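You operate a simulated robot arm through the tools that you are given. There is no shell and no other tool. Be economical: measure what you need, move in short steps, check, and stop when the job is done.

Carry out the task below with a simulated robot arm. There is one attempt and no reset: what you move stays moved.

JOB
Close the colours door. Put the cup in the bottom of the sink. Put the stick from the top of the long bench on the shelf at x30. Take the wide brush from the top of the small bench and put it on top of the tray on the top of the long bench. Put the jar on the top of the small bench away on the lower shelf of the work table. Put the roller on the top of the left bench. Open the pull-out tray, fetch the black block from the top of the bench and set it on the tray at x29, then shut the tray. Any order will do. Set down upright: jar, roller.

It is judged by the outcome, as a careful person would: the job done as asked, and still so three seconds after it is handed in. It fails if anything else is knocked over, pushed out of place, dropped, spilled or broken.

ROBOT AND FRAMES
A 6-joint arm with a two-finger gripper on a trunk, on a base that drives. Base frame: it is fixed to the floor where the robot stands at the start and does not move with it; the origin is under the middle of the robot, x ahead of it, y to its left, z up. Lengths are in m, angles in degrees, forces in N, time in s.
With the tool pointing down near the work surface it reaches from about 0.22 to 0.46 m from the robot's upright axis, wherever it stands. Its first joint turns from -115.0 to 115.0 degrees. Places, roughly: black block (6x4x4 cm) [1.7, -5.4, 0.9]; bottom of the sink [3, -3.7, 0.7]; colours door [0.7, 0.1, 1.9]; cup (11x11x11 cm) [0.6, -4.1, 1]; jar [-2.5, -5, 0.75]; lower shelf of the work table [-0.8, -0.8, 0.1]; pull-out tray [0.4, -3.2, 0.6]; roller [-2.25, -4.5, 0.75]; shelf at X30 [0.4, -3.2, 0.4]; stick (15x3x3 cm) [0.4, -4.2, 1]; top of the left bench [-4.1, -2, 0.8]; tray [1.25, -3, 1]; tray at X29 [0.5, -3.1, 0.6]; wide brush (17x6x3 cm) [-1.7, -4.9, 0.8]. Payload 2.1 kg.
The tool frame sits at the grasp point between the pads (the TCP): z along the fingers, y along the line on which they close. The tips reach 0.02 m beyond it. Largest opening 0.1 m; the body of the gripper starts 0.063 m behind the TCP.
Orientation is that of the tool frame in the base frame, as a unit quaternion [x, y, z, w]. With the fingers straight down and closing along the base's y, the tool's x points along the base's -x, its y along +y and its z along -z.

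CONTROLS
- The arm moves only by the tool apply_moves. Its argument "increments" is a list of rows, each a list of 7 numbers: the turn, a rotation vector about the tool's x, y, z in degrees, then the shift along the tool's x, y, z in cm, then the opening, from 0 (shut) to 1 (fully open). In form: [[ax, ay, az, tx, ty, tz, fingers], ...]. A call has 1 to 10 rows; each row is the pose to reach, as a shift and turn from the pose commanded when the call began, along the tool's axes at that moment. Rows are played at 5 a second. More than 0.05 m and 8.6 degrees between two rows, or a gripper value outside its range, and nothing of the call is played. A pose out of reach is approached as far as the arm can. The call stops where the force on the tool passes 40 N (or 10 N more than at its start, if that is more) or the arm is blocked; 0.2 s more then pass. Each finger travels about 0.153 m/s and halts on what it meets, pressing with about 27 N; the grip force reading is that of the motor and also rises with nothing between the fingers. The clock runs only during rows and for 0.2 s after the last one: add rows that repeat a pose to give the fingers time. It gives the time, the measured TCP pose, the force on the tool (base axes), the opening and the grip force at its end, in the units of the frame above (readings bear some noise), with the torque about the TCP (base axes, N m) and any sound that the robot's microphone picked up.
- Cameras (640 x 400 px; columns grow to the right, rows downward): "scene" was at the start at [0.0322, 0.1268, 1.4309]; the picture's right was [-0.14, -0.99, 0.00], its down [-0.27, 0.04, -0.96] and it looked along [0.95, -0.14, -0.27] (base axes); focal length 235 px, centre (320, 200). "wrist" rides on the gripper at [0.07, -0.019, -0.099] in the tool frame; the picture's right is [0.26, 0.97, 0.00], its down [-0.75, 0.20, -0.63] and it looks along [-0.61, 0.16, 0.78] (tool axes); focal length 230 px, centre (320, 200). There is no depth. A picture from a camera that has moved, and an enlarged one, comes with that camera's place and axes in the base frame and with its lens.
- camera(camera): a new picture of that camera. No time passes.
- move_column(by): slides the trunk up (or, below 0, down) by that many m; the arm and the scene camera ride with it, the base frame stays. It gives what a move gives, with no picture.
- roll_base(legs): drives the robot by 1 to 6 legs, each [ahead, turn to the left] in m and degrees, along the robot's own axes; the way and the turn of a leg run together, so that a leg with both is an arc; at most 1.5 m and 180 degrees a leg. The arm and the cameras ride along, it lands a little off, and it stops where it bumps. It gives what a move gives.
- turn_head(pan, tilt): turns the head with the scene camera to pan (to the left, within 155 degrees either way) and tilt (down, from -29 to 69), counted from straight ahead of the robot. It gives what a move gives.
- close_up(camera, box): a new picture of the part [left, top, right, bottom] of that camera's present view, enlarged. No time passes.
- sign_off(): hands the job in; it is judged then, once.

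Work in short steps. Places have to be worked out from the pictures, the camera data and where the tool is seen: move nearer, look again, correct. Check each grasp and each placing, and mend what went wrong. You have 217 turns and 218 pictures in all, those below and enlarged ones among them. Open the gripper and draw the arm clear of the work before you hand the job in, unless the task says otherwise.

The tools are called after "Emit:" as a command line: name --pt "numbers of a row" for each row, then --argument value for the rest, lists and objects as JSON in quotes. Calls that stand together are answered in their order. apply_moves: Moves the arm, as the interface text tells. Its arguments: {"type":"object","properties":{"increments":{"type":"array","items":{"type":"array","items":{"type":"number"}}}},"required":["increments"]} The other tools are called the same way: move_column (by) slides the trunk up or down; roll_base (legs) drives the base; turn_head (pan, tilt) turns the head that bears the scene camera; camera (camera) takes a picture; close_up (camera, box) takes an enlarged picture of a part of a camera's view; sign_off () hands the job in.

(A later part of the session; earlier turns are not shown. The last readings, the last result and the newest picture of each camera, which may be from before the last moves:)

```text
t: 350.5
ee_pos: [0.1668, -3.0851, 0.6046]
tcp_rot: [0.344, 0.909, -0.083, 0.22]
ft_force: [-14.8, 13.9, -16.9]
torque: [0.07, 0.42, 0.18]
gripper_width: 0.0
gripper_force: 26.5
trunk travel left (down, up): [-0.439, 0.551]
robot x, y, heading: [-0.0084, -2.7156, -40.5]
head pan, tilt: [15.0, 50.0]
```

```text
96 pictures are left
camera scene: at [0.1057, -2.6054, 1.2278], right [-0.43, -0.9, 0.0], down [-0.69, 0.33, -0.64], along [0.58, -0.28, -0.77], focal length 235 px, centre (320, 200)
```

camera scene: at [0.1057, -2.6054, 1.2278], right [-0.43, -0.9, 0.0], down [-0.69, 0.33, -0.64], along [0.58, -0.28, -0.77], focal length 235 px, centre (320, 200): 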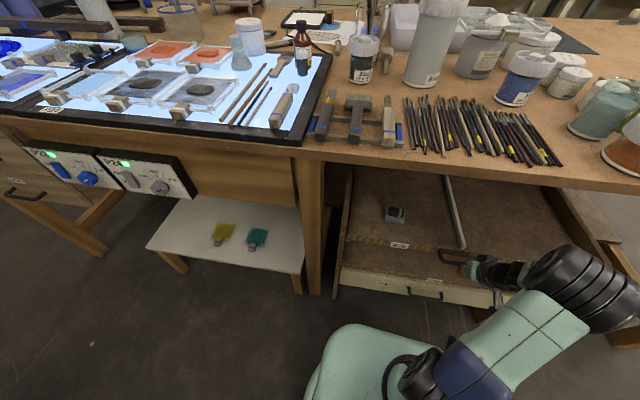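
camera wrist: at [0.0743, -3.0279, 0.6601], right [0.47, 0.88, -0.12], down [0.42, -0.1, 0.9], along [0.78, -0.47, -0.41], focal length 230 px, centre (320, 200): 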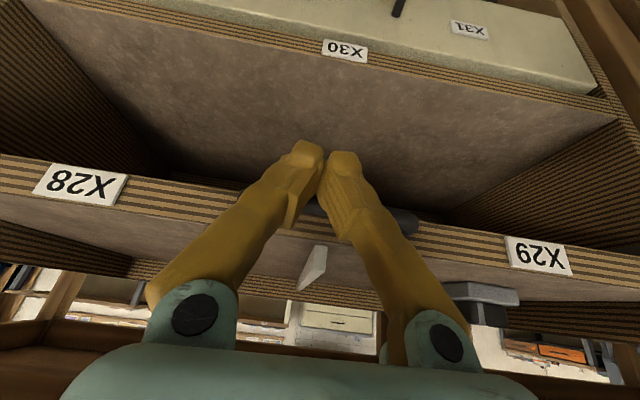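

A firm stop is felt at the original handle position. I nudge 1 cm more to confirm.

Emit:
roll_base --legs '[[0.012, 0]]'

Emit:
close_up --camera "scene" --box '[310, 160, 630, 340]'

```text
t: 351.3
ee_pos: [0.1684, -3.0876, 0.6019]
tcp_rot: [0.346, 0.91, -0.082, 0.213]
ft_force: [-2.9, 2.0, -2.3]
torque: [0.01, 0.08, 0.01]
gripper_width: 0.0
gripper_force: 27.6
trunk travel left (down, up): [-0.439, 0.551]
robot x, y, heading: [-0.0017, -2.7241, -41.1]
head pan, tilt: [15.0, 50.0]
stopped in leg 1: the force on the tool passed its limit at 53 N (the readings are from after the stop); the commanded pose is now the measured one
```

```text
2.00 times, centred on (470, 250) of scene
camera zoom: at [0.1124, -2.6103, 1.2281], right [-0.44, -0.9, 0.0], down [-0.69, 0.33, -0.64], along [0.58, -0.28, -0.77], focal length 469 px, centre (20, 100)
```

zoom: 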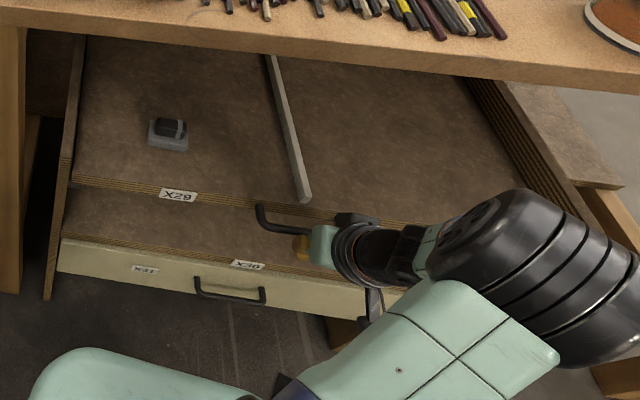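

The tray is shut with the block on X29. I back off, raise, and go round to the far side for the stick.

Emit:
roll_base --legs '[[-0.28, 0]]'

Emit:
move_column --by 0.4

Emit:
roll_base --legs '[[0, -93], [0.62, 0], [0, 33], [1.18, 0], [0, 60], [1.5, 0]]'

```text
t: 353.3
ee_pos: [-0.0437, -2.9019, 0.6005]
tcp_rot: [0.344, 0.91, -0.081, 0.214]
ft_force: [-0.5, 0.3, -0.3]
torque: [-0.04, 0.03, 0.04]
gripper_width: 0.0001
gripper_force: 26.7
trunk travel left (down, up): [-0.439, 0.551]
robot x, y, heading: [-0.2174, -2.5395, -40.7]
head pan, tilt: [15.0, 50.0]
```

```text
t: 357.1
ee_pos: [-0.0441, -2.9027, 1.0007]
tcp_rot: [0.345, 0.911, -0.081, 0.214]
ft_force: [0.1, -0.1, 0.1]
torque: [-0.02, -0.01, -0.01]
gripper_width: 0.0001
gripper_force: 27.1
trunk travel left (down, up): [-0.839, 0.151]
robot x, y, heading: [-0.2155, -2.5424, -40.8]
head pan, tilt: [15.0, 50.0]
```

```text
t: 381.4
ee_pos: [0.5408, -5.4879, 1.0015]
tcp_rot: [0.327, 0.917, -0.077, 0.215]
ft_force: [-1.5, -0.3, 0.1]
torque: [0.04, 0.0, 0.02]
gripper_width: 0.0002
gripper_force: 27.2
trunk travel left (down, up): [-0.839, 0.151]
robot x, y, heading: [0.3556, -5.1262, -38.7]
head pan, tilt: [15.0, 50.0]
```

Emit:
roll_base --legs '[[0.13, 0], [0, 88], [0.7, 0], [0, 89]]'

Emit:
move_column --by 0.14

Emit:
turn_head --pan 0 --tilt 55

Emit:
camera --camera "scene"

Emit:
camera --camera "wrist"

```text
t: 393.7
ee_pos: [0.7633, -4.307, 1.0003]
tcp_rot: [0.904, -0.361, -0.212, -0.084]
ft_force: [-0.3, -0.4, 1.2]
torque: [-0.01, 0.0, 0.0]
gripper_width: 0.0
gripper_force: 26.9
trunk travel left (down, up): [-0.839, 0.151]
robot x, y, heading: [0.9249, -4.6815, 137.2]
head pan, tilt: [15.0, 50.0]
```

```text
t: 395.3
ee_pos: [0.7626, -4.307, 1.1415]
tcp_rot: [0.904, -0.361, -0.212, -0.084]
ft_force: [-0.1, -0.5, -0.3]
torque: [0.0, 0.01, 0.04]
gripper_width: 0.0
gripper_force: 26.4
trunk travel left (down, up): [-0.979, 0.011]
robot x, y, heading: [0.9237, -4.6763, 137.2]
head pan, tilt: [15.0, 50.0]
```

```text
t: 396.1
ee_pos: [0.763, -4.3073, 1.1414]
tcp_rot: [0.904, -0.361, -0.212, -0.085]
ft_force: [0.3, 0.7, -0.1]
torque: [0.0, 0.05, 0.0]
gripper_width: 0.0002
gripper_force: 27.0
trunk travel left (down, up): [-0.979, 0.011]
robot x, y, heading: [0.9226, -4.6789, 137.3]
head pan, tilt: [0.0, 55.0]
```

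```text
94 pictures are left
camera scene: at [0.818, -4.7713, 1.7615], right [0.68, 0.73, 0.0], down [0.6, -0.56, -0.57], along [-0.42, 0.39, -0.82], focal length 235 px, centre (320, 200)
```

scene: 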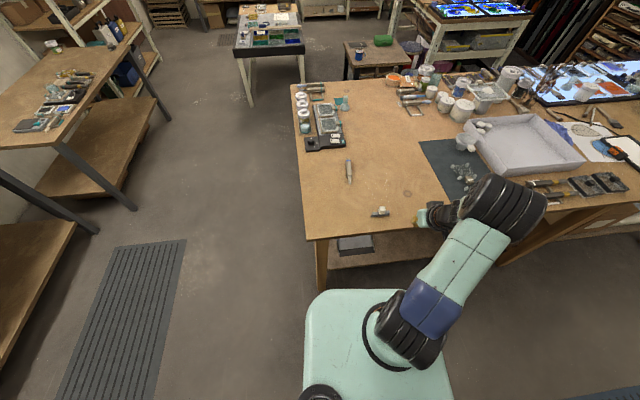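

```text
93 pictures are left
camera wrist: at [0.8529, -4.3665, 1.1983], right [-0.5, -0.86, -0.12], down [-0.42, 0.12, 0.9], along [-0.76, 0.5, -0.43], focal length 230 px, centre (320, 200)
```

wrist: 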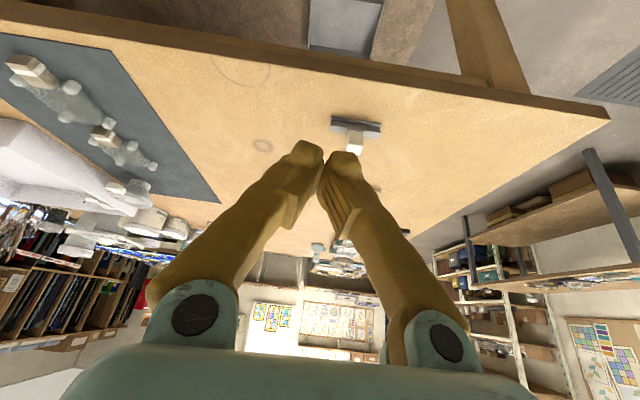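

The stick lies at ≈(0.39,−4.19), pointing toward me. I drive 14 cm closer (leg clearance kept) and prepare to grip near its closer end with a leaning tool.

Emit:
roll_base --legs '[[0.14, 0]]'

Emit:
apply_moves --pt "0 -3 0 -2.5 0 0 0.3" --pt "0 -6 0 -5 0 0 0.5" --pt "0 -6 0 -8 0 0 0.6" --pt "0 -6 0 -11 0 0 0.6"

Emit:
camera --camera "wrist"

```text
t: 397.4
ee_pos: [0.6691, -4.2172, 1.1457]
tcp_rot: [0.902, -0.362, -0.216, -0.087]
ft_force: [0.1, -0.4, 0.1]
torque: [0.0, 0.06, 0.01]
gripper_width: 0.0
gripper_force: 27.0
trunk travel left (down, up): [-0.979, 0.011]
robot x, y, heading: [0.8231, -4.5806, 137.0]
head pan, tilt: [0.0, 55.0]
```

```text
t: 398.4
ee_pos: [0.5915, -4.1435, 1.1922]
tcp_rot: [0.892, -0.357, -0.258, -0.106]
ft_force: [0.8, -0.4, -0.1]
torque: [-0.04, 0.0, -0.02]
gripper_width: 0.0597
gripper_force: 0.0
trunk travel left (down, up): [-0.979, 0.011]
robot x, y, heading: [0.8211, -4.585, 136.9]
head pan, tilt: [0.0, 55.0]
```

```text
92 pictures are left
camera wrist: at [0.6844, -4.2075, 1.2371], right [-0.51, -0.85, -0.14], down [-0.35, 0.06, 0.93], along [-0.78, 0.53, -0.33], focal length 230 px, centre (320, 200)
```

wrist: 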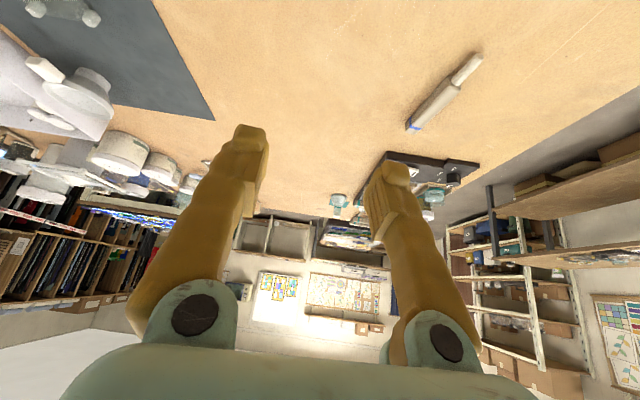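

The stick is ~17 cm to the left of the tool. I move the arm left and down above it.

Emit:
apply_moves --pt "0 0 0 0 3 1 0.6" --pt "0 0 0 0 6 3 0.6" --pt "0 0 0 0 9.5 5 0.6" --pt "0 0 0 0 13 8 0.6" --pt "0 0 0 0 16 11 0.6" --pt "0 0 0 0.5 17.4 14 0.6"

Emit:
camera --camera "wrist"

```text
t: 399.8
ee_pos: [0.4211, -4.222, 1.0697]
tcp_rot: [0.891, -0.358, -0.258, -0.104]
ft_force: [-0.4, 0.0, 0.3]
torque: [0.02, 0.0, 0.03]
gripper_width: 0.0601
gripper_force: 0.1
trunk travel left (down, up): [-0.979, 0.011]
robot x, y, heading: [0.8228, -4.5791, 137.3]
head pan, tilt: [0.0, 55.0]
```

```text
91 pictures are left
camera wrist: at [0.5143, -4.2857, 1.1148], right [-0.51, -0.85, -0.14], down [-0.35, 0.06, 0.93], along [-0.78, 0.53, -0.33], focal length 230 px, centre (320, 200)
```

wrist: 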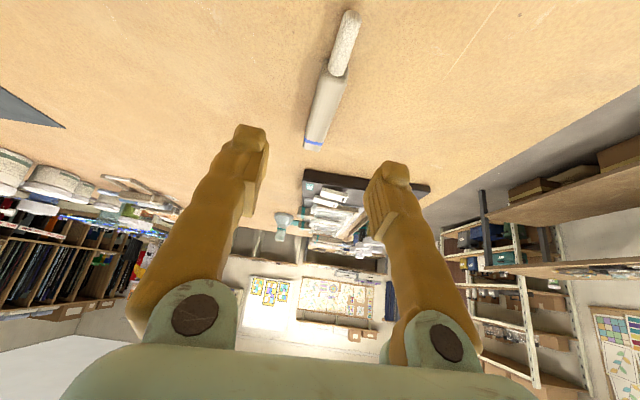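

The stick is aligned between the fingers. I advance along the tool to the thick body and check contact.

Emit:
apply_moves --pt "0 0 0 0.2 0.1 3 0.6" --pt "0 0 0 0.4 0.2 6 0.6" --pt "0 0 0 0.5 0.3 9 0.6"

Emit:
camera --camera "wrist"

```text
t: 400.6
ee_pos: [0.3984, -4.1995, 1.0037]
tcp_rot: [0.891, -0.358, -0.258, -0.105]
ft_force: [-0.5, -0.4, 0.4]
torque: [0.02, 0.01, -0.01]
gripper_width: 0.06
gripper_force: 0.0
out of reach, approached as far as the arm can: row 3
trunk travel left (down, up): [-0.979, 0.011]
robot x, y, heading: [0.8193, -4.5807, 136.9]
head pan, tilt: [0.0, 55.0]
```

```text
90 pictures are left
camera wrist: at [0.4913, -4.2637, 1.0494], right [-0.51, -0.85, -0.14], down [-0.35, 0.06, 0.93], along [-0.78, 0.53, -0.33], focal length 230 px, centre (320, 200)
```

wrist: 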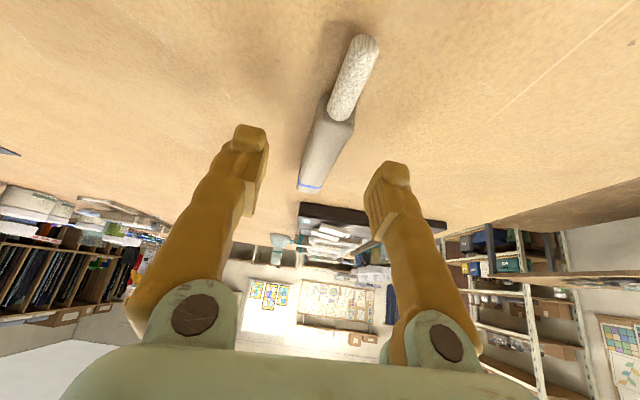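

Reach ends just short; I lean the tool a bit more, advance 3.5 cm, and lower with the trunk.

Emit:
apply_moves --pt "0 -4 0 -0.3 0 0.2 0.6" --pt "0 -8 0 -1 0.3 0.7 0.6" --pt "0 -12 0 -2 0.3 1.2 0.6" --pt "0 -14 0 -3 0.3 1.8 0.6"

Emit:
move_column --by -0.025

Emit:
camera --camera "wrist"

```text
t: 401.6
ee_pos: [0.3675, -4.1864, 1.009]
tcp_rot: [0.853, -0.343, -0.366, -0.148]
ft_force: [0.3, 0.8, 0.1]
torque: [-0.01, 0.0, 0.01]
gripper_width: 0.0602
gripper_force: 0.0
out of reach, approached as far as the arm can: row 4
trunk travel left (down, up): [-0.979, 0.011]
robot x, y, heading: [0.8213, -4.5817, 136.9]
head pan, tilt: [0.0, 55.0]
```

```text
t: 402.3
ee_pos: [0.3674, -4.1867, 0.9831]
tcp_rot: [0.852, -0.343, -0.366, -0.148]
ft_force: [0.3, 0.4, -0.5]
torque: [0.0, 0.0, 0.0]
gripper_width: 0.06
gripper_force: 0.0
trunk travel left (down, up): [-0.954, 0.036]
robot x, y, heading: [0.8207, -4.5797, 136.8]
head pan, tilt: [0.0, 55.0]
```

```text
89 pictures are left
camera wrist: at [0.466, -4.2556, 1.001], right [-0.54, -0.82, -0.19], down [-0.18, -0.1, 0.98], along [-0.82, 0.56, -0.09], focal length 230 px, centre (320, 200)
```

wrist: 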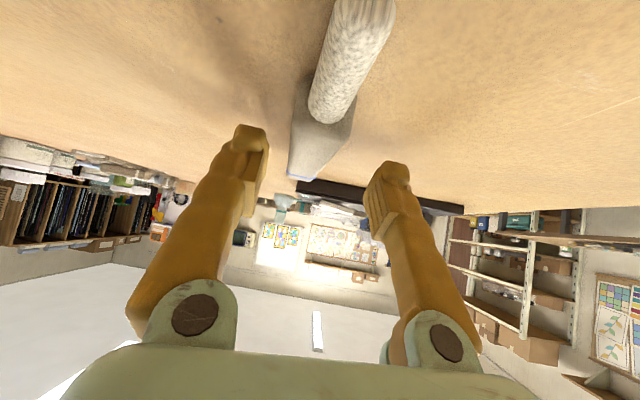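

Nearly at the surface. I lower 8 mm more and close on the stick.

Emit:
move_column --by -0.009

Emit:
apply_moves --pt "0 0 0 0 0 0 0.45" --pt "0 0 0 0 0 0 0.3" --pt "0 0 0 0 0 0 0.1" --pt "0 0 0 0 0 0 0" --pt "0 0 0 0 0 0 0"

Emit:
camera --camera "wrist"

```text
t: 402.9
ee_pos: [0.3671, -4.1861, 0.9761]
tcp_rot: [0.853, -0.342, -0.366, -0.148]
ft_force: [-0.2, -1.1, 0.3]
torque: [0.02, 0.03, -0.05]
gripper_width: 0.0601
gripper_force: 0.0
trunk travel left (down, up): [-0.945, 0.045]
robot x, y, heading: [0.822, -4.5834, 137.0]
head pan, tilt: [0.0, 55.0]
```

```text
t: 404.1
ee_pos: [0.3664, -4.186, 0.975]
tcp_rot: [0.853, -0.343, -0.365, -0.147]
ft_force: [0.3, 0.2, 0.4]
torque: [0.0, 0.01, 0.02]
gripper_width: 0.0207
gripper_force: 26.7
trunk travel left (down, up): [-0.945, 0.045]
robot x, y, heading: [0.8199, -4.5841, 136.9]
head pan, tilt: [0.0, 55.0]
```

```text
88 pictures are left
camera wrist: at [0.466, -4.2556, 0.9919], right [-0.54, -0.82, -0.19], down [-0.18, -0.1, 0.98], along [-0.82, 0.56, -0.09], focal length 230 px, centre (320, 200)
```

wrist: 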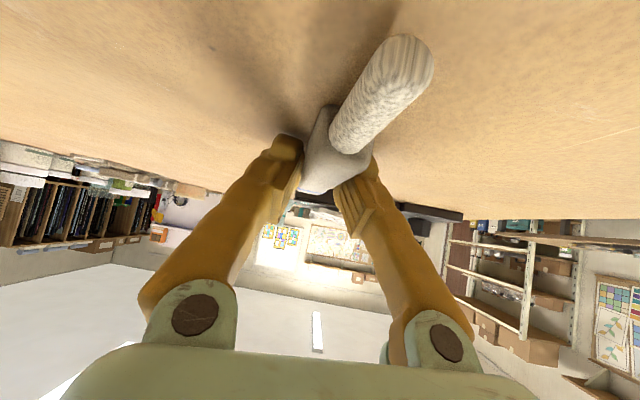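

Gripped (2.1 cm). I lift 6 cm and check.

Emit:
apply_moves --pt "0 0 0 -1.5 0 -1.4 0" --pt "0 0 0 -3 0 -2.9 0" --pt "0 0 0 -5 0 -5 0"

Emit:
camera --camera "wrist"

```text
t: 404.9
ee_pos: [0.37, -4.1842, 1.0355]
tcp_rot: [0.853, -0.344, -0.364, -0.148]
ft_force: [0.7, -0.3, -1.1]
torque: [-0.05, -0.04, 0.01]
gripper_width: 0.021
gripper_force: 27.0
out of reach, approached as far as the arm can: row 1, 2, 3
trunk travel left (down, up): [-0.945, 0.045]
robot x, y, heading: [0.8243, -4.5792, 136.8]
head pan, tilt: [0.0, 55.0]
```

```text
87 pictures are left
camera wrist: at [0.4682, -4.2531, 1.0529], right [-0.54, -0.82, -0.19], down [-0.19, -0.1, 0.98], along [-0.82, 0.57, -0.1], focal length 230 px, centre (320, 200)
```

wrist: 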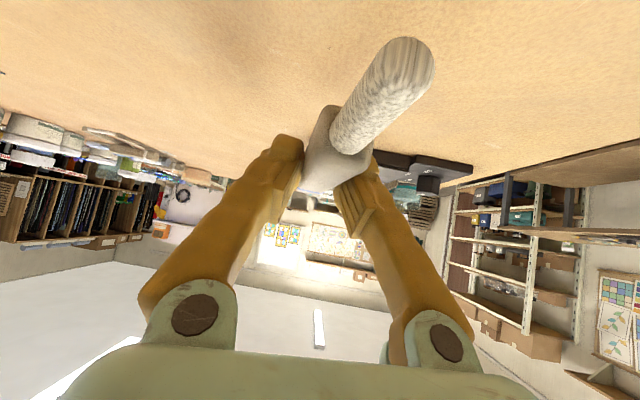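

The stick is held level. I raise, back off and carry it round to the cabinet.

Emit:
move_column --by 0.04

Emit:
roll_base --legs '[[-0.15, 0], [0, 91], [0.68, 0], [0, -90]]'

Emit:
roll_base --legs '[[1.5, 0], [0.15, 0], [0, -56], [1.05, 0]]'

```text
t: 405.8
ee_pos: [0.3688, -4.1832, 1.0755]
tcp_rot: [0.853, -0.344, -0.363, -0.15]
ft_force: [-0.3, 0.0, -1.6]
torque: [0.02, 0.01, -0.01]
gripper_width: 0.0206
gripper_force: 26.9
trunk travel left (down, up): [-0.985, 0.005]
robot x, y, heading: [0.8225, -4.5817, 136.9]
head pan, tilt: [0.0, 55.0]
```

```text
t: 418.2
ee_pos: [0.0546, -4.7528, 1.0746]
tcp_rot: [0.846, -0.361, -0.36, -0.156]
ft_force: [0.2, -0.3, -1.5]
torque: [0.0, 0.0, 0.01]
gripper_width: 0.0208
gripper_force: 27.0
trunk travel left (down, up): [-0.985, 0.005]
robot x, y, heading: [0.4911, -5.165, 134.6]
head pan, tilt: [0.0, 55.0]
```

```text
t: 434.0
ee_pos: [-0.3666, -2.3994, 1.0755]
tcp_rot: [-0.58, 0.713, 0.247, 0.307]
ft_force: [1.1, -0.8, 0.3]
torque: [-0.02, -0.01, -0.01]
gripper_width: 0.021
gripper_force: 26.8
trunk travel left (down, up): [-0.985, 0.005]
robot x, y, heading: [-0.4611, -2.9964, 79.2]
head pan, tilt: [0.0, 55.0]
```

Emit:
roll_base --legs '[[0, -11.5], [0.45, 0], [0, -107.5]]'

Emit:
camera --camera "wrist"

Emit:
camera --camera "scene"

```text
t: 441.8
ee_pos: [0.1933, -2.9406, 1.0747]
tcp_rot: [0.308, 0.867, -0.134, 0.369]
ft_force: [-1.0, 0.3, -1.4]
torque: [0.01, 0.03, -0.04]
gripper_width: 0.0208
gripper_force: 26.6
trunk travel left (down, up): [-0.985, 0.005]
robot x, y, heading: [-0.29, -2.5807, -38.1]
head pan, tilt: [0.0, 55.0]
```

```text
86 pictures are left
camera wrist: at [0.0884, -2.88, 1.0923], right [0.47, 0.86, -0.19], down [0.18, 0.12, 0.98], along [0.86, -0.49, -0.1], focal length 230 px, centre (320, 200)
```

wrist: 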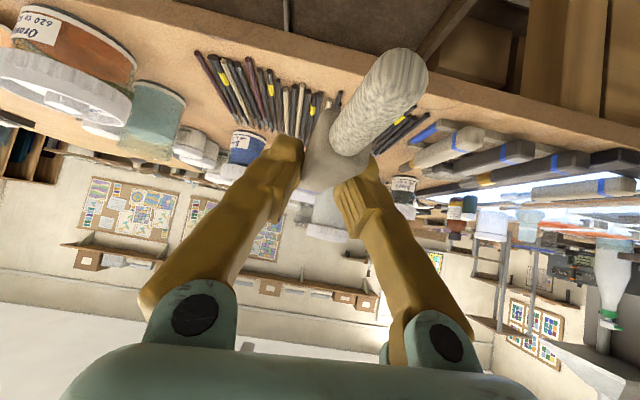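

```text
85 pictures are left
camera scene: at [-0.1942, -2.4788, 1.7675], right [-0.62, -0.79, 0.0], down [-0.64, 0.51, -0.57], along [0.45, -0.35, -0.82], focal length 235 px, centre (320, 200)
```

scene: 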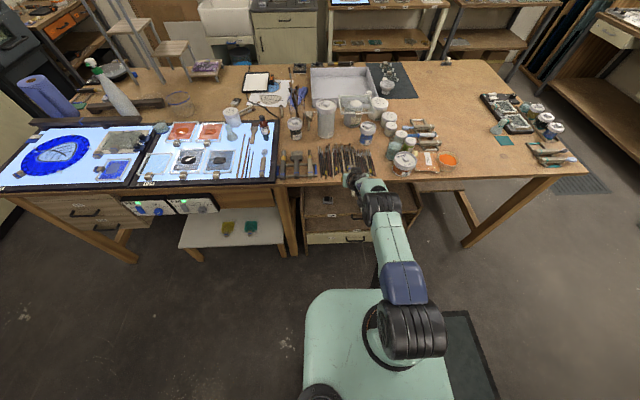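

I'm facing the cabinet. I retract the arm 9 cm to clear the bench edge and handle, then lower to shelf height.

Emit:
apply_moves --pt "0 0 0 1.5 0 -1.6 0" --pt "0 0 0 3 0 -3.2 0" --pt "0 0 0 4.6 0 -4.9 0" --pt "0 0 0 6.2 0 -6.5 0"

Emit:
move_column --by -0.35

Emit:
camera --camera "wrist"

Emit:
camera --camera "scene"

```text
t: 442.8
ee_pos: [0.1398, -2.8697, 1.0744]
tcp_rot: [0.31, 0.866, -0.139, 0.367]
ft_force: [0.1, 0.4, -0.9]
torque: [0.0, 0.01, -0.01]
gripper_width: 0.0206
gripper_force: 27.0
out of reach, approached as far as the arm can: row 1, 2, 3, 4
trunk travel left (down, up): [-0.985, 0.005]
robot x, y, heading: [-0.2915, -2.5796, -38.0]
head pan, tilt: [0.0, 55.0]
```

```text
t: 446.3
ee_pos: [0.1401, -2.8708, 0.7257]
tcp_rot: [0.31, 0.866, -0.139, 0.367]
ft_force: [0.6, -0.5, -1.1]
torque: [0.0, 0.01, 0.01]
gripper_width: 0.0208
gripper_force: 26.8
trunk travel left (down, up): [-0.635, 0.355]
robot x, y, heading: [-0.292, -2.5839, -37.9]
head pan, tilt: [0.0, 55.0]
```

```text
84 pictures are left
camera wrist: at [0.0356, -2.8069, 0.7422], right [0.48, 0.86, -0.2], down [0.19, 0.12, 0.98], along [0.86, -0.5, -0.1], focal length 230 px, centre (320, 200)
```

wrist: 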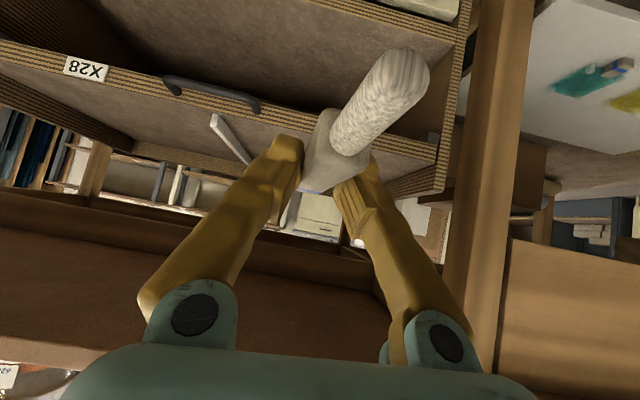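

```text
83 pictures are left
camera scene: at [-0.1945, -2.4789, 1.4175], right [-0.62, -0.79, 0.0], down [-0.64, 0.51, -0.57], along [0.45, -0.35, -0.82], focal length 235 px, centre (320, 200)
```

scene: 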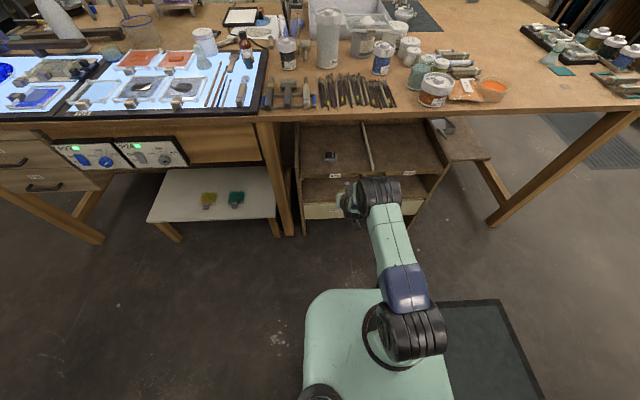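

Beside the handle and aligned with the shelf opening. I lower further to shelf level.

Emit:
move_column --by -0.24

Emit:
camera --camera "wrist"

Emit:
close_up --camera "scene" --box '[270, 110, 470, 260]'

```text
t: 448.8
ee_pos: [0.1399, -2.8699, 0.4839]
tcp_rot: [0.311, 0.866, -0.139, 0.367]
ft_force: [0.5, 0.6, -1.6]
torque: [-0.02, 0.0, 0.03]
gripper_width: 0.0208
gripper_force: 26.9
trunk travel left (down, up): [-0.395, 0.595]
robot x, y, heading: [-0.291, -2.5801, -38.6]
head pan, tilt: [0.0, 55.0]
```

```text
82 pictures are left
camera wrist: at [0.0355, -2.8069, 0.5022], right [0.48, 0.86, -0.2], down [0.19, 0.12, 0.98], along [0.86, -0.5, -0.1], focal length 230 px, centre (320, 200)
```

wrist: 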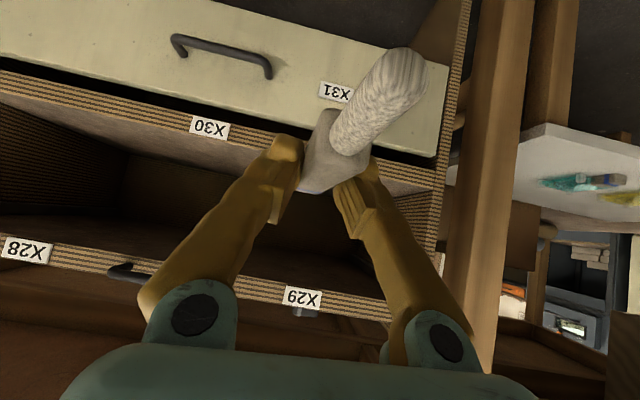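

```text
2.67 times, centred on (370, 185) of scene
camera zoom: at [-0.1945, -2.4789, 1.1775], right [-0.62, -0.79, 0.0], down [-0.64, 0.51, -0.57], along [0.45, -0.35, -0.82], focal length 626 px, centre (187, 240)
```

zoom: 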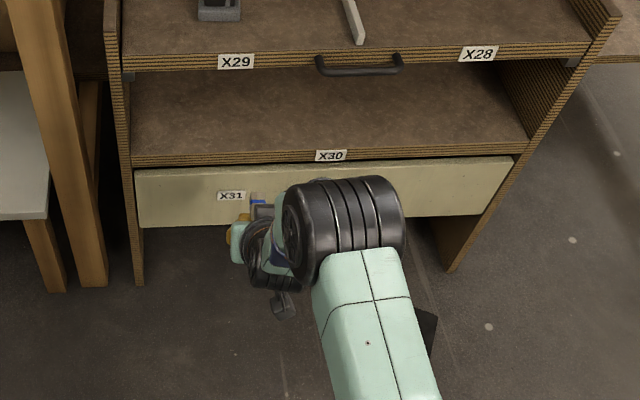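

Shelf top ≈0.413, opening up to ≈0.59. I enter at TCP z≈0.47 by driving forward.

Emit:
move_column --by -0.012

Emit:
roll_base --legs '[[0.2, -1]]'

Emit:
camera --camera "wrist"

Emit:
close_up --camera "scene" --box '[230, 60, 470, 210]'

```text
t: 449.4
ee_pos: [0.1399, -2.8698, 0.4733]
tcp_rot: [0.311, 0.866, -0.139, 0.367]
ft_force: [0.2, -1.2, -1.3]
torque: [0.06, 0.0, 0.01]
gripper_width: 0.0208
gripper_force: 26.7
trunk travel left (down, up): [-0.383, 0.607]
robot x, y, heading: [-0.2882, -2.5797, -37.9]
head pan, tilt: [0.0, 55.0]
```

```text
t: 451.0
ee_pos: [0.2928, -3.0037, 0.4721]
tcp_rot: [0.318, 0.863, -0.142, 0.366]
ft_force: [-0.1, 0.1, -0.9]
torque: [0.03, -0.01, 0.0]
gripper_width: 0.0208
gripper_force: 27.2
trunk travel left (down, up): [-0.383, 0.607]
robot x, y, heading: [-0.1337, -2.7069, -39.5]
head pan, tilt: [0.0, 55.0]
```

```text
80 pictures are left
camera wrist: at [0.1893, -2.9392, 0.49], right [0.49, 0.85, -0.2], down [0.19, 0.12, 0.98], along [0.85, -0.52, -0.1], focal length 230 px, centre (320, 200)
```

wrist: 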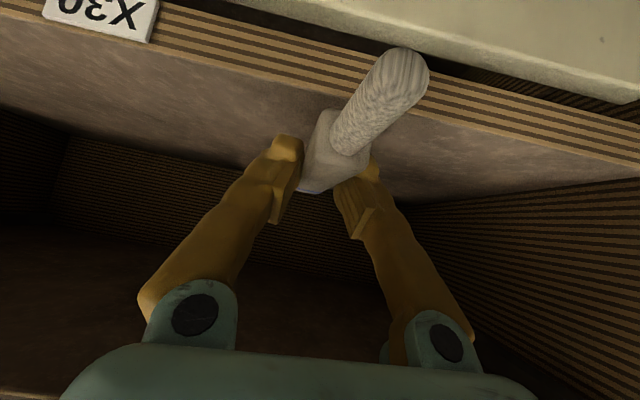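

```text
2.67 times, centred on (350, 135) of scene
camera zoom: at [-0.0346, -2.6073, 1.1655], right [-0.63, -0.77, 0.0], down [-0.63, 0.52, -0.57], along [0.44, -0.36, -0.82], focal length 626 px, centre (240, 373)
```

zoom: 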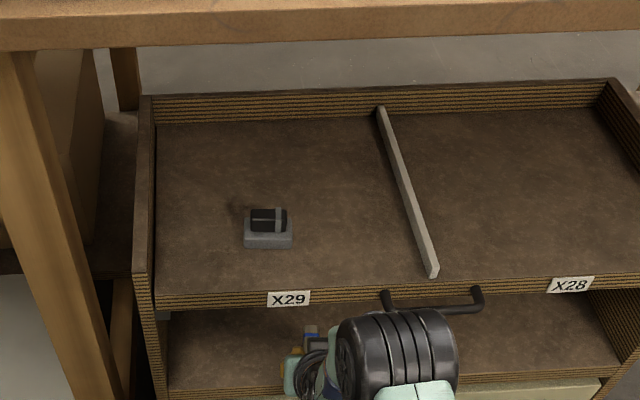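

Entering cleanly. I go 8.5 cm deeper, then lower until contact.

Emit:
roll_base --legs '[[0.085, 0]]'

Emit:
move_column --by -0.02

Emit:
move_column --by -0.01

Emit:
camera --camera "wrist"

```text
t: 452.2
ee_pos: [0.3515, -3.055, 0.4677]
tcp_rot: [0.318, 0.867, -0.14, 0.358]
ft_force: [0.5, 0.5, -0.5]
torque: [-0.03, 0.01, -0.01]
gripper_width: 0.0209
gripper_force: 27.0
trunk travel left (down, up): [-0.383, 0.607]
robot x, y, heading: [-0.0723, -2.7588, -39.6]
head pan, tilt: [0.0, 55.0]
stopped in leg 1: the force on the tool passed its limit at 60 N (the readings are from after the stop); the commanded pose is now the measured one
```

```text
t: 452.8
ee_pos: [0.3523, -3.054, 0.4461]
tcp_rot: [0.32, 0.866, -0.14, 0.357]
ft_force: [0.4, 0.0, -0.5]
torque: [0.0, -0.04, 0.02]
gripper_width: 0.0209
gripper_force: 26.8
trunk travel left (down, up): [-0.363, 0.627]
robot x, y, heading: [-0.0693, -2.7624, -39.3]
head pan, tilt: [0.0, 55.0]
```

```text
t: 453.4
ee_pos: [0.3521, -3.0538, 0.4429]
tcp_rot: [0.319, 0.863, -0.143, 0.365]
ft_force: [1.0, -1.8, 31.0]
torque: [-0.16, -0.27, -0.08]
gripper_width: 0.0209
gripper_force: 26.4
trunk travel left (down, up): [-0.353, 0.637]
robot x, y, heading: [-0.0668, -2.7588, -39.4]
head pan, tilt: [0.0, 55.0]
```

```text
78 pictures are left
camera wrist: at [0.249, -2.9899, 0.4612], right [0.49, 0.85, -0.2], down [0.19, 0.12, 0.97], along [0.85, -0.52, -0.1], focal length 230 px, centre (320, 200)
```

wrist: 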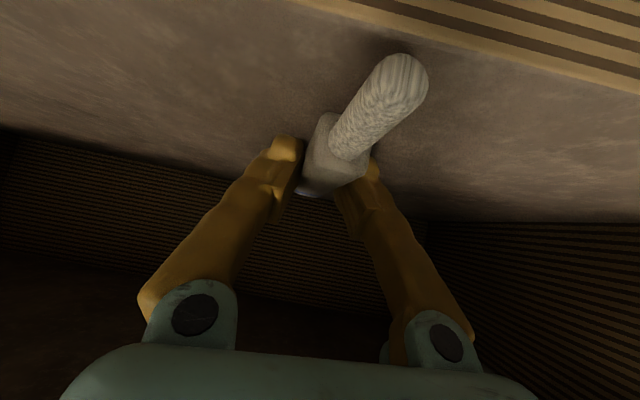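

The stick rests on the shelf. I open and back straight out.

Emit:
apply_moves --pt "0 0 0 0 0 0 0.3" --pt "0 0 0 0 0 0 0.45" --pt "0 0 0 0 0 0 0.45"

Emit:
roll_base --legs '[[-0.2, 0]]'

Emit:
camera --camera "wrist"

Emit:
close_up --camera "scene" --box '[230, 60, 470, 210]'

```text
t: 454.2
ee_pos: [0.3484, -3.0548, 0.4421]
tcp_rot: [0.323, 0.863, -0.143, 0.362]
ft_force: [-21.1, -0.4, 21.4]
torque: [0.31, 0.06, 0.26]
gripper_width: 0.0333
gripper_force: 0.0
trunk travel left (down, up): [-0.353, 0.637]
robot x, y, heading: [-0.0711, -2.7581, -39.7]
head pan, tilt: [0.0, 55.0]
stopped in row 3: the force on the tool passed its limit at 42 N (the readings are from after the stop); the commanded pose is now the measured one
```

```text
t: 455.8
ee_pos: [0.1977, -2.9312, 0.438]
tcp_rot: [0.323, 0.864, -0.143, 0.358]
ft_force: [-0.2, 0.5, 0.9]
torque: [0.02, 0.01, 0.01]
gripper_width: 0.045
gripper_force: 0.0
trunk travel left (down, up): [-0.353, 0.637]
robot x, y, heading: [-0.2211, -2.6363, -40.0]
head pan, tilt: [0.0, 55.0]
```

```text
77 pictures are left
camera wrist: at [0.0955, -2.8659, 0.4574], right [0.5, 0.84, -0.2], down [0.2, 0.11, 0.97], along [0.84, -0.53, -0.12], focal length 230 px, centre (320, 200)
```

wrist: 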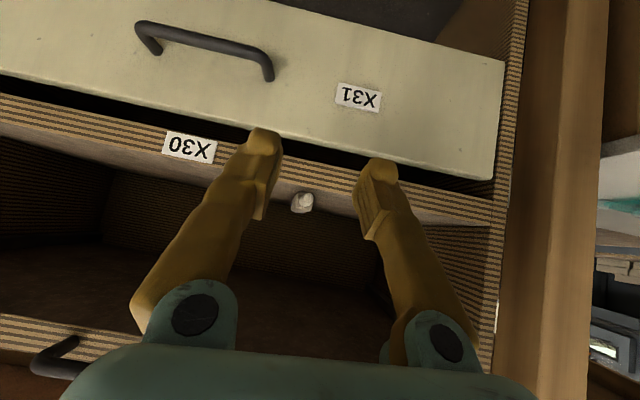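

```text
2.67 times, centred on (350, 135) of scene
camera zoom: at [-0.1222, -2.5343, 1.1355], right [-0.64, -0.77, 0.0], down [-0.63, 0.52, -0.57], along [0.44, -0.37, -0.82], focal length 626 px, centre (240, 373)
```

zoom: 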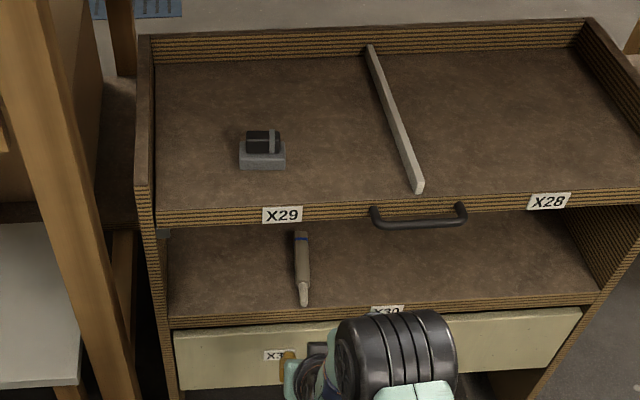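

The stick is on shelf X30 and the tray is flush. Next the small bench: I raise the trunk and drive toward it.

Emit:
move_column --by 0.4

Emit:
roll_base --legs '[[0, -90], [1.3, 0]]'

Emit:
move_column --by 0.23

Emit:
turn_head --pan -15 --tilt 35

Emit:
camera --camera "scene"

```text
t: 459.6
ee_pos: [0.1973, -2.9297, 0.8374]
tcp_rot: [0.322, 0.865, -0.142, 0.358]
ft_force: [-0.4, 0.8, 0.4]
torque: [0.02, 0.05, 0.01]
gripper_width: 0.0448
gripper_force: 0.0
trunk travel left (down, up): [-0.753, 0.237]
robot x, y, heading: [-0.2187, -2.6369, -39.8]
head pan, tilt: [0.0, 55.0]
```

```text
t: 470.0
ee_pos: [-1.3146, -4.0869, 0.8378]
tcp_rot: [0.834, 0.396, -0.351, 0.158]
ft_force: [0.7, 0.0, -0.7]
torque: [-0.04, -0.04, 0.0]
gripper_width: 0.045
gripper_force: 0.0
trunk travel left (down, up): [-0.753, 0.237]
robot x, y, heading: [-1.0318, -3.6606, -128.0]
head pan, tilt: [0.0, 55.0]
```

```text
t: 472.4
ee_pos: [-1.3139, -4.0857, 1.068]
tcp_rot: [0.834, 0.396, -0.351, 0.158]
ft_force: [0.6, 0.5, 0.0]
torque: [-0.02, 0.0, 0.01]
gripper_width: 0.0449
gripper_force: 0.1
trunk travel left (down, up): [-0.983, 0.007]
robot x, y, heading: [-1.0307, -3.662, -127.9]
head pan, tilt: [0.0, 55.0]
```

```text
t: 473.2
ee_pos: [-1.3156, -4.0869, 1.0685]
tcp_rot: [0.834, 0.396, -0.351, 0.158]
ft_force: [-0.4, 0.0, 0.0]
torque: [0.01, -0.02, 0.02]
gripper_width: 0.0451
gripper_force: 0.1
trunk travel left (down, up): [-0.983, 0.007]
robot x, y, heading: [-1.0323, -3.6605, -128.2]
head pan, tilt: [-15.0, 35.0]
```

```text
75 pictures are left
camera scene: at [-0.9544, -3.751, 1.7937], right [-0.6, 0.8, 0.0], down [0.46, 0.35, -0.82], along [-0.65, -0.49, -0.57], focal length 235 px, centre (320, 200)
```

scene: 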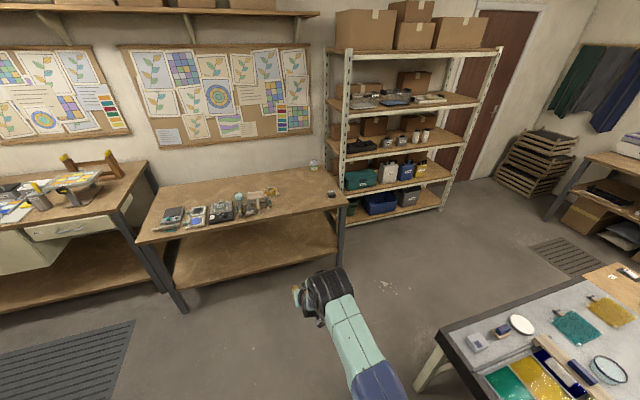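

Emit:
close_up --camera "scene" --box '[140, 150, 360, 250]'

```text
2.91 times, centred on (250, 200) of scene
camera zoom: at [-0.9544, -3.751, 1.7937], right [-0.6, 0.8, 0.0], down [0.46, 0.35, -0.82], along [-0.65, -0.49, -0.57], focal length 682 px, centre (524, 200)
```

zoom: 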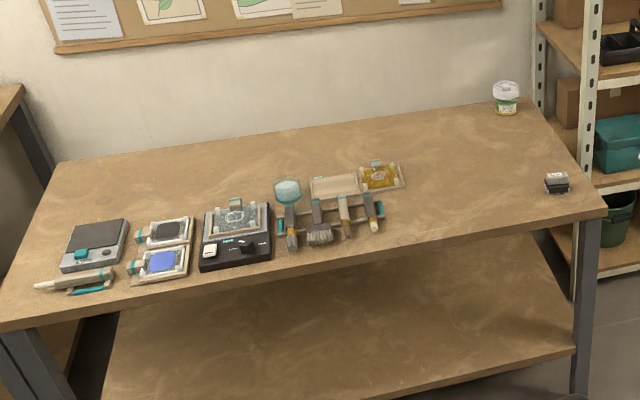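

I see the wide brush on a tool rack, the jar at the back right and the roller at the front right. I drive up in front of the brush.

Emit:
roll_base --legs '[[0, 18], [0.9, 0], [0, -20]]'

Emit:
turn_head --pan 0 --tilt 55

Emit:
camera --camera "scene"

Emit:
camera --camera "wrist"

```text
t: 480.1
ee_pos: [-1.6606, -4.9308, 1.0684]
tcp_rot: [0.842, 0.377, -0.354, 0.15]
ft_force: [0.0, -0.4, 0.3]
torque: [-0.01, -0.01, -0.03]
gripper_width: 0.0448
gripper_force: 0.0
trunk travel left (down, up): [-0.983, 0.007]
robot x, y, heading: [-1.3607, -4.5139, -130.5]
head pan, tilt: [-15.0, 35.0]
```

```text
t: 480.9
ee_pos: [-1.6608, -4.9301, 1.068]
tcp_rot: [0.842, 0.377, -0.355, 0.151]
ft_force: [-1.3, -0.4, 0.3]
torque: [0.0, -0.03, 0.0]
gripper_width: 0.0449
gripper_force: 0.1
trunk travel left (down, up): [-0.983, 0.007]
robot x, y, heading: [-1.359, -4.5144, -130.8]
head pan, tilt: [0.0, 55.0]
```

```text
73 pictures are left
camera scene: at [-1.2597, -4.6173, 1.7656], right [-0.76, 0.65, 0.0], down [0.53, 0.62, -0.57], along [-0.37, -0.44, -0.82], focal length 235 px, centre (320, 200)
```

scene: 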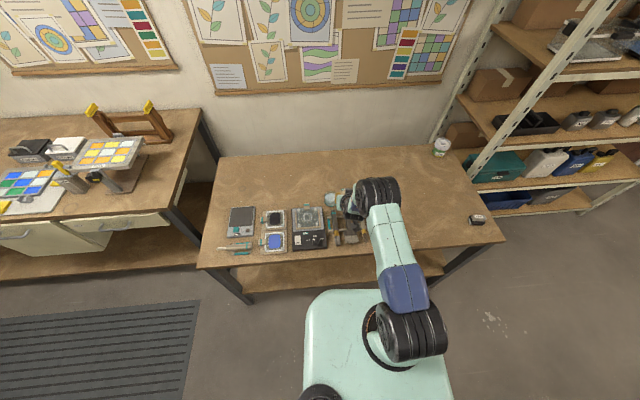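

```text
72 pictures are left
camera wrist: at [-1.5944, -4.8296, 1.0873], right [0.84, -0.51, -0.2], down [0.1, -0.2, 0.97], along [-0.54, -0.83, -0.12], focal length 230 px, centre (320, 200)
```

wrist: 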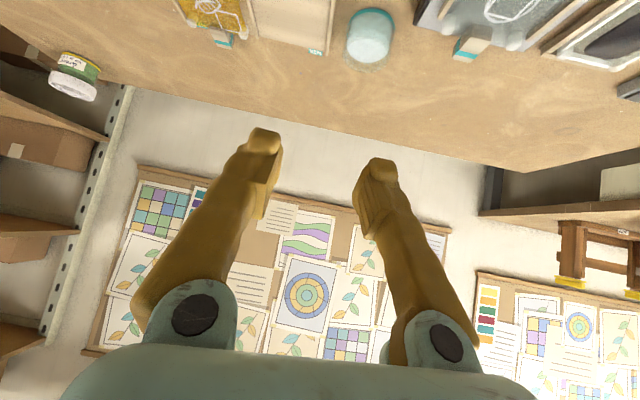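

The brush is under the arm; I retract and steepen the tool to view it with the wrist camera.

Emit:
apply_moves --pt "0 5 0 2 0 -2 0.7" --pt "0 10 0 4 0 -4.2 1" --pt "0 15 0 6.2 0 -6.5 1" --pt "0 20 0 8.3 0 -8.6 1" --pt "0 25 0 10 0 -10.5 1"

Emit:
camera --camera "wrist"

Emit:
close_up --camera "scene" --box '[220, 180, 420, 280]'

```text
t: 482.1
ee_pos: [-1.5639, -4.8214, 1.0713]
tcp_rot: [0.9, 0.4, -0.163, 0.065]
ft_force: [-0.3, -0.6, -0.2]
torque: [0.02, 0.0, 0.0]
gripper_width: 0.0999
gripper_force: 0.1
trunk travel left (down, up): [-0.983, 0.007]
robot x, y, heading: [-1.3584, -4.5154, -130.7]
head pan, tilt: [0.0, 55.0]
```

```text
71 pictures are left
camera wrist: at [-1.5102, -4.7355, 1.1389], right [0.88, -0.47, -0.1], down [-0.17, -0.5, 0.85], along [-0.45, -0.73, -0.52], focal length 230 px, centre (320, 200)
```

wrist: 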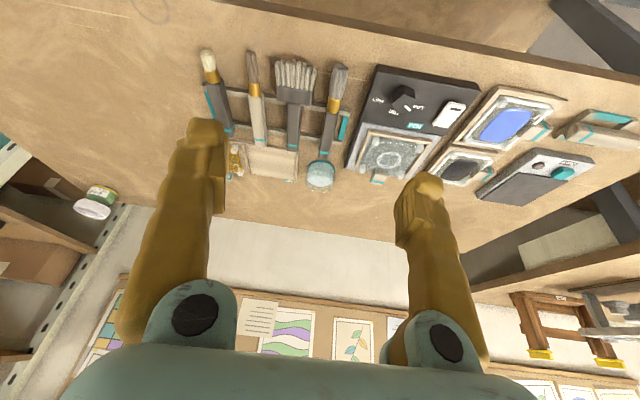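

```text
3.20 times, centred on (320, 230) of scene
camera zoom: at [-1.259, -4.6167, 1.7655], right [-0.76, 0.65, 0.0], down [0.53, 0.62, -0.57], along [-0.37, -0.44, -0.82], focal length 751 px, centre (320, 104)
```

zoom: 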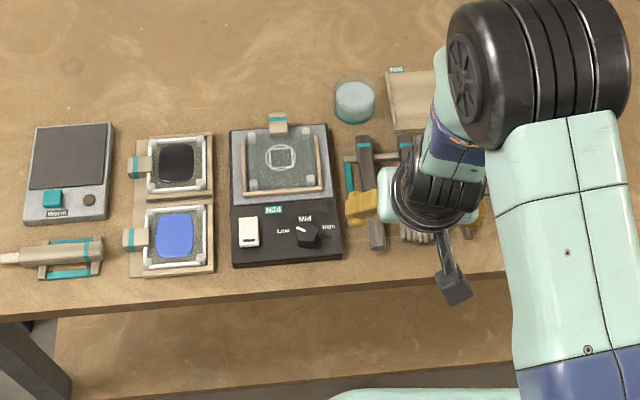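

The wide brush is the second from the right in the rack. I lower 12 cm and look again to triangulate it.

Emit:
move_column --by -0.13

Emit:
camera --camera "wrist"

```text
t: 483.7
ee_pos: [-1.5634, -4.8217, 0.9406]
tcp_rot: [0.9, 0.399, -0.164, 0.064]
ft_force: [0.4, -0.3, 0.3]
torque: [0.04, -0.02, 0.02]
gripper_width: 0.0999
gripper_force: 0.2
trunk travel left (down, up): [-0.853, 0.137]
robot x, y, heading: [-1.3574, -4.5158, -130.9]
head pan, tilt: [0.0, 55.0]
```

```text
69 pictures are left
camera wrist: at [-1.5108, -4.7361, 1.0086], right [0.88, -0.47, -0.1], down [-0.17, -0.5, 0.85], along [-0.45, -0.73, -0.52], focal length 230 px, centre (320, 200)
```

wrist: 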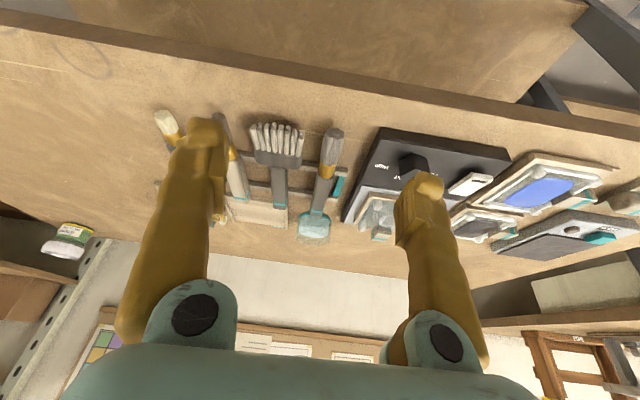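

Brush ≈ from (−1.66,−4.86) to (−1.77,−5.02), z≈0.80. I drive 6 cm nearer and move above the handle just behind its head.

Emit:
roll_base --legs '[[0.06, 0]]'

Emit:
apply_moves --pt "0 0 -2 -2 -1 2 0.8" --pt "0 0 -4 -4 -2 4.5 0.7" --pt "0 0 -5.5 -6.3 -2.7 7 0.65" --pt "0 0 -5.5 -6.9 -2.7 10 0.65" --pt "0 0 -5.5 -6.9 -2.7 12 0.65"

Emit:
camera --camera "wrist"

```text
t: 484.7
ee_pos: [-1.598, -4.8616, 0.9453]
tcp_rot: [0.899, 0.399, -0.169, 0.066]
ft_force: [0.6, -0.2, 0.0]
torque: [-0.02, 0.03, 0.0]
gripper_width: 0.1
gripper_force: 0.0
trunk travel left (down, up): [-0.853, 0.137]
robot x, y, heading: [-1.398, -4.5662, -130.4]
head pan, tilt: [0.0, 55.0]
```

```text
t: 485.9
ee_pos: [-1.6961, -4.9221, 0.8532]
tcp_rot: [0.878, 0.445, -0.169, 0.057]
ft_force: [-0.2, 0.5, -0.5]
torque: [0.02, -0.02, -0.01]
gripper_width: 0.0652
gripper_force: 0.0
out of reach, approached as far as the arm can: row 3, 4
trunk travel left (down, up): [-0.853, 0.137]
robot x, y, heading: [-1.397, -4.5622, -130.6]
head pan, tilt: [0.0, 55.0]
```

```text
68 pictures are left
camera wrist: at [-1.6493, -4.8328, 0.922], right [0.91, -0.38, -0.14], down [-0.1, -0.53, 0.84], along [-0.39, -0.76, -0.52], focal length 230 px, centre (320, 200)
```

wrist: 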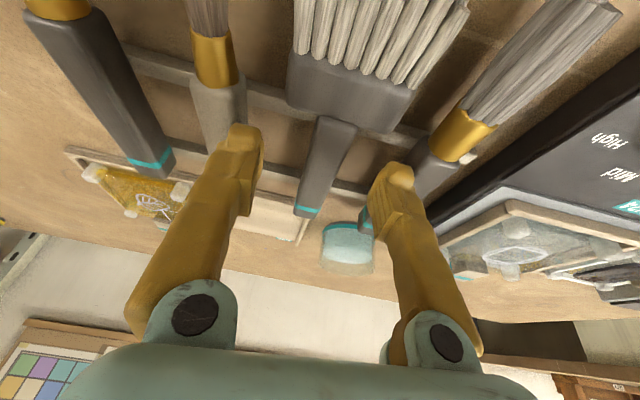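

The handle is between the fingers. I narrow the opening, trim sideways 0.7 cm, and descend onto the handle.

Emit:
apply_moves --pt "0 0 0 -0.4 0.4 1 0.5" --pt "0 0 0 -0.8 0.7 2.5 0.48" --pt "0 0 0 -1.2 0.7 4 0.48" --pt "0 0 0 -1.2 0.7 5 0.48"

Emit:
camera --camera "wrist"

```text
t: 487.0
ee_pos: [-1.7036, -4.9447, 0.8234]
tcp_rot: [0.877, 0.441, -0.181, 0.063]
ft_force: [9.5, 13.4, 27.6]
torque: [-0.13, -0.9, 0.5]
gripper_width: 0.0471
gripper_force: 0.0
trunk travel left (down, up): [-0.853, 0.137]
robot x, y, heading: [-1.3962, -4.5639, -130.5]
head pan, tilt: [0.0, 55.0]
stopped in row 4: the force on the tool passed its limit at 48 N (the readings are from after the stop); the commanded pose is now the measured one
```

```text
67 pictures are left
camera wrist: at [-1.6546, -4.8547, 0.889], right [0.91, -0.39, -0.14], down [-0.09, -0.51, 0.85], along [-0.4, -0.76, -0.5], focal length 230 px, centre (320, 200)
```

wrist: 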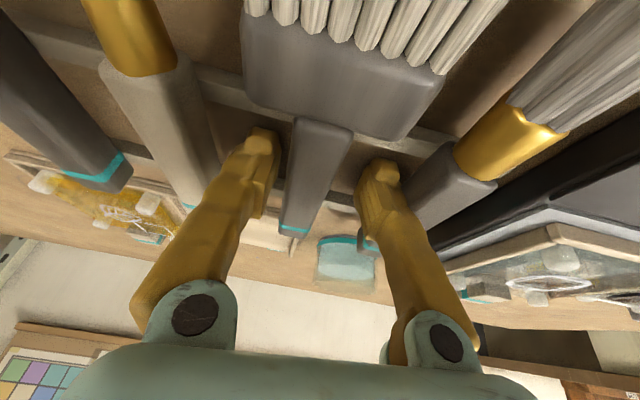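

The tips touched the rack rail with the handle between the pads. I ease up 3 mm and close.

Emit:
apply_moves --pt "0 0 0 0 0 -0.3 0.48" --pt "0 0 0 0 0 -0.3 0.3" --pt "0 0 0 0 0 -0.3 0.1" --pt "0 0 0 0 0 -0.3 0" --pt "0 0 0 0 0 -0.3 0"

Emit:
camera --camera "wrist"

```text
t: 487.8
ee_pos: [-1.7065, -4.9535, 0.8221]
tcp_rot: [0.877, 0.441, -0.179, 0.065]
ft_force: [15.4, -4.6, 28.9]
torque: [-0.02, -0.69, -0.13]
gripper_width: 0.0211
gripper_force: 27.6
trunk travel left (down, up): [-0.853, 0.137]
robot x, y, heading: [-1.3978, -4.562, -130.8]
head pan, tilt: [0.0, 55.0]
stopped in row 3: the force on the tool passed its limit at 70 N (the readings are from after the stop); the commanded pose is now the measured one
```

```text
66 pictures are left
camera wrist: at [-1.6581, -4.8622, 0.8875], right [0.91, -0.39, -0.14], down [-0.09, -0.51, 0.85], along [-0.4, -0.76, -0.5], focal length 230 px, centre (320, 200)
```

wrist: 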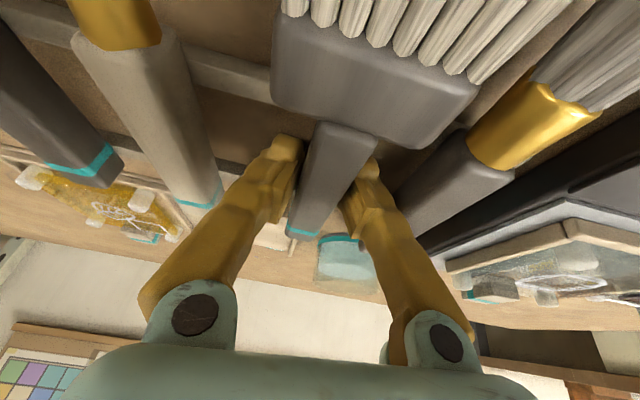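

Handle gripped (2.1 cm). I lift with the trunk and check the rack stayed put.

Emit:
move_column --by 0.13

Emit:
camera --camera "wrist"

```text
t: 489.4
ee_pos: [-1.7102, -4.953, 0.9456]
tcp_rot: [0.878, 0.441, -0.173, 0.062]
ft_force: [-0.3, 0.7, -0.8]
torque: [-0.03, -0.02, 0.03]
gripper_width: 0.0206
gripper_force: 27.0
trunk travel left (down, up): [-0.983, 0.007]
robot x, y, heading: [-1.3973, -4.5604, -130.7]
head pan, tilt: [0.0, 55.0]
```

```text
65 pictures are left
camera wrist: at [-1.6625, -4.8633, 1.0135], right [0.91, -0.39, -0.14], down [-0.1, -0.52, 0.85], along [-0.4, -0.76, -0.51], focal length 230 px, centre (320, 200)
```

wrist: 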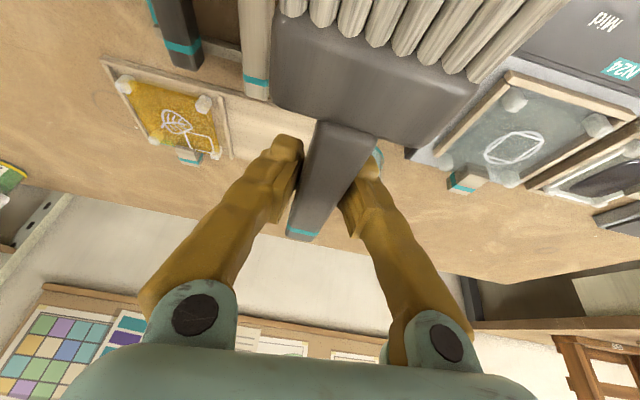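

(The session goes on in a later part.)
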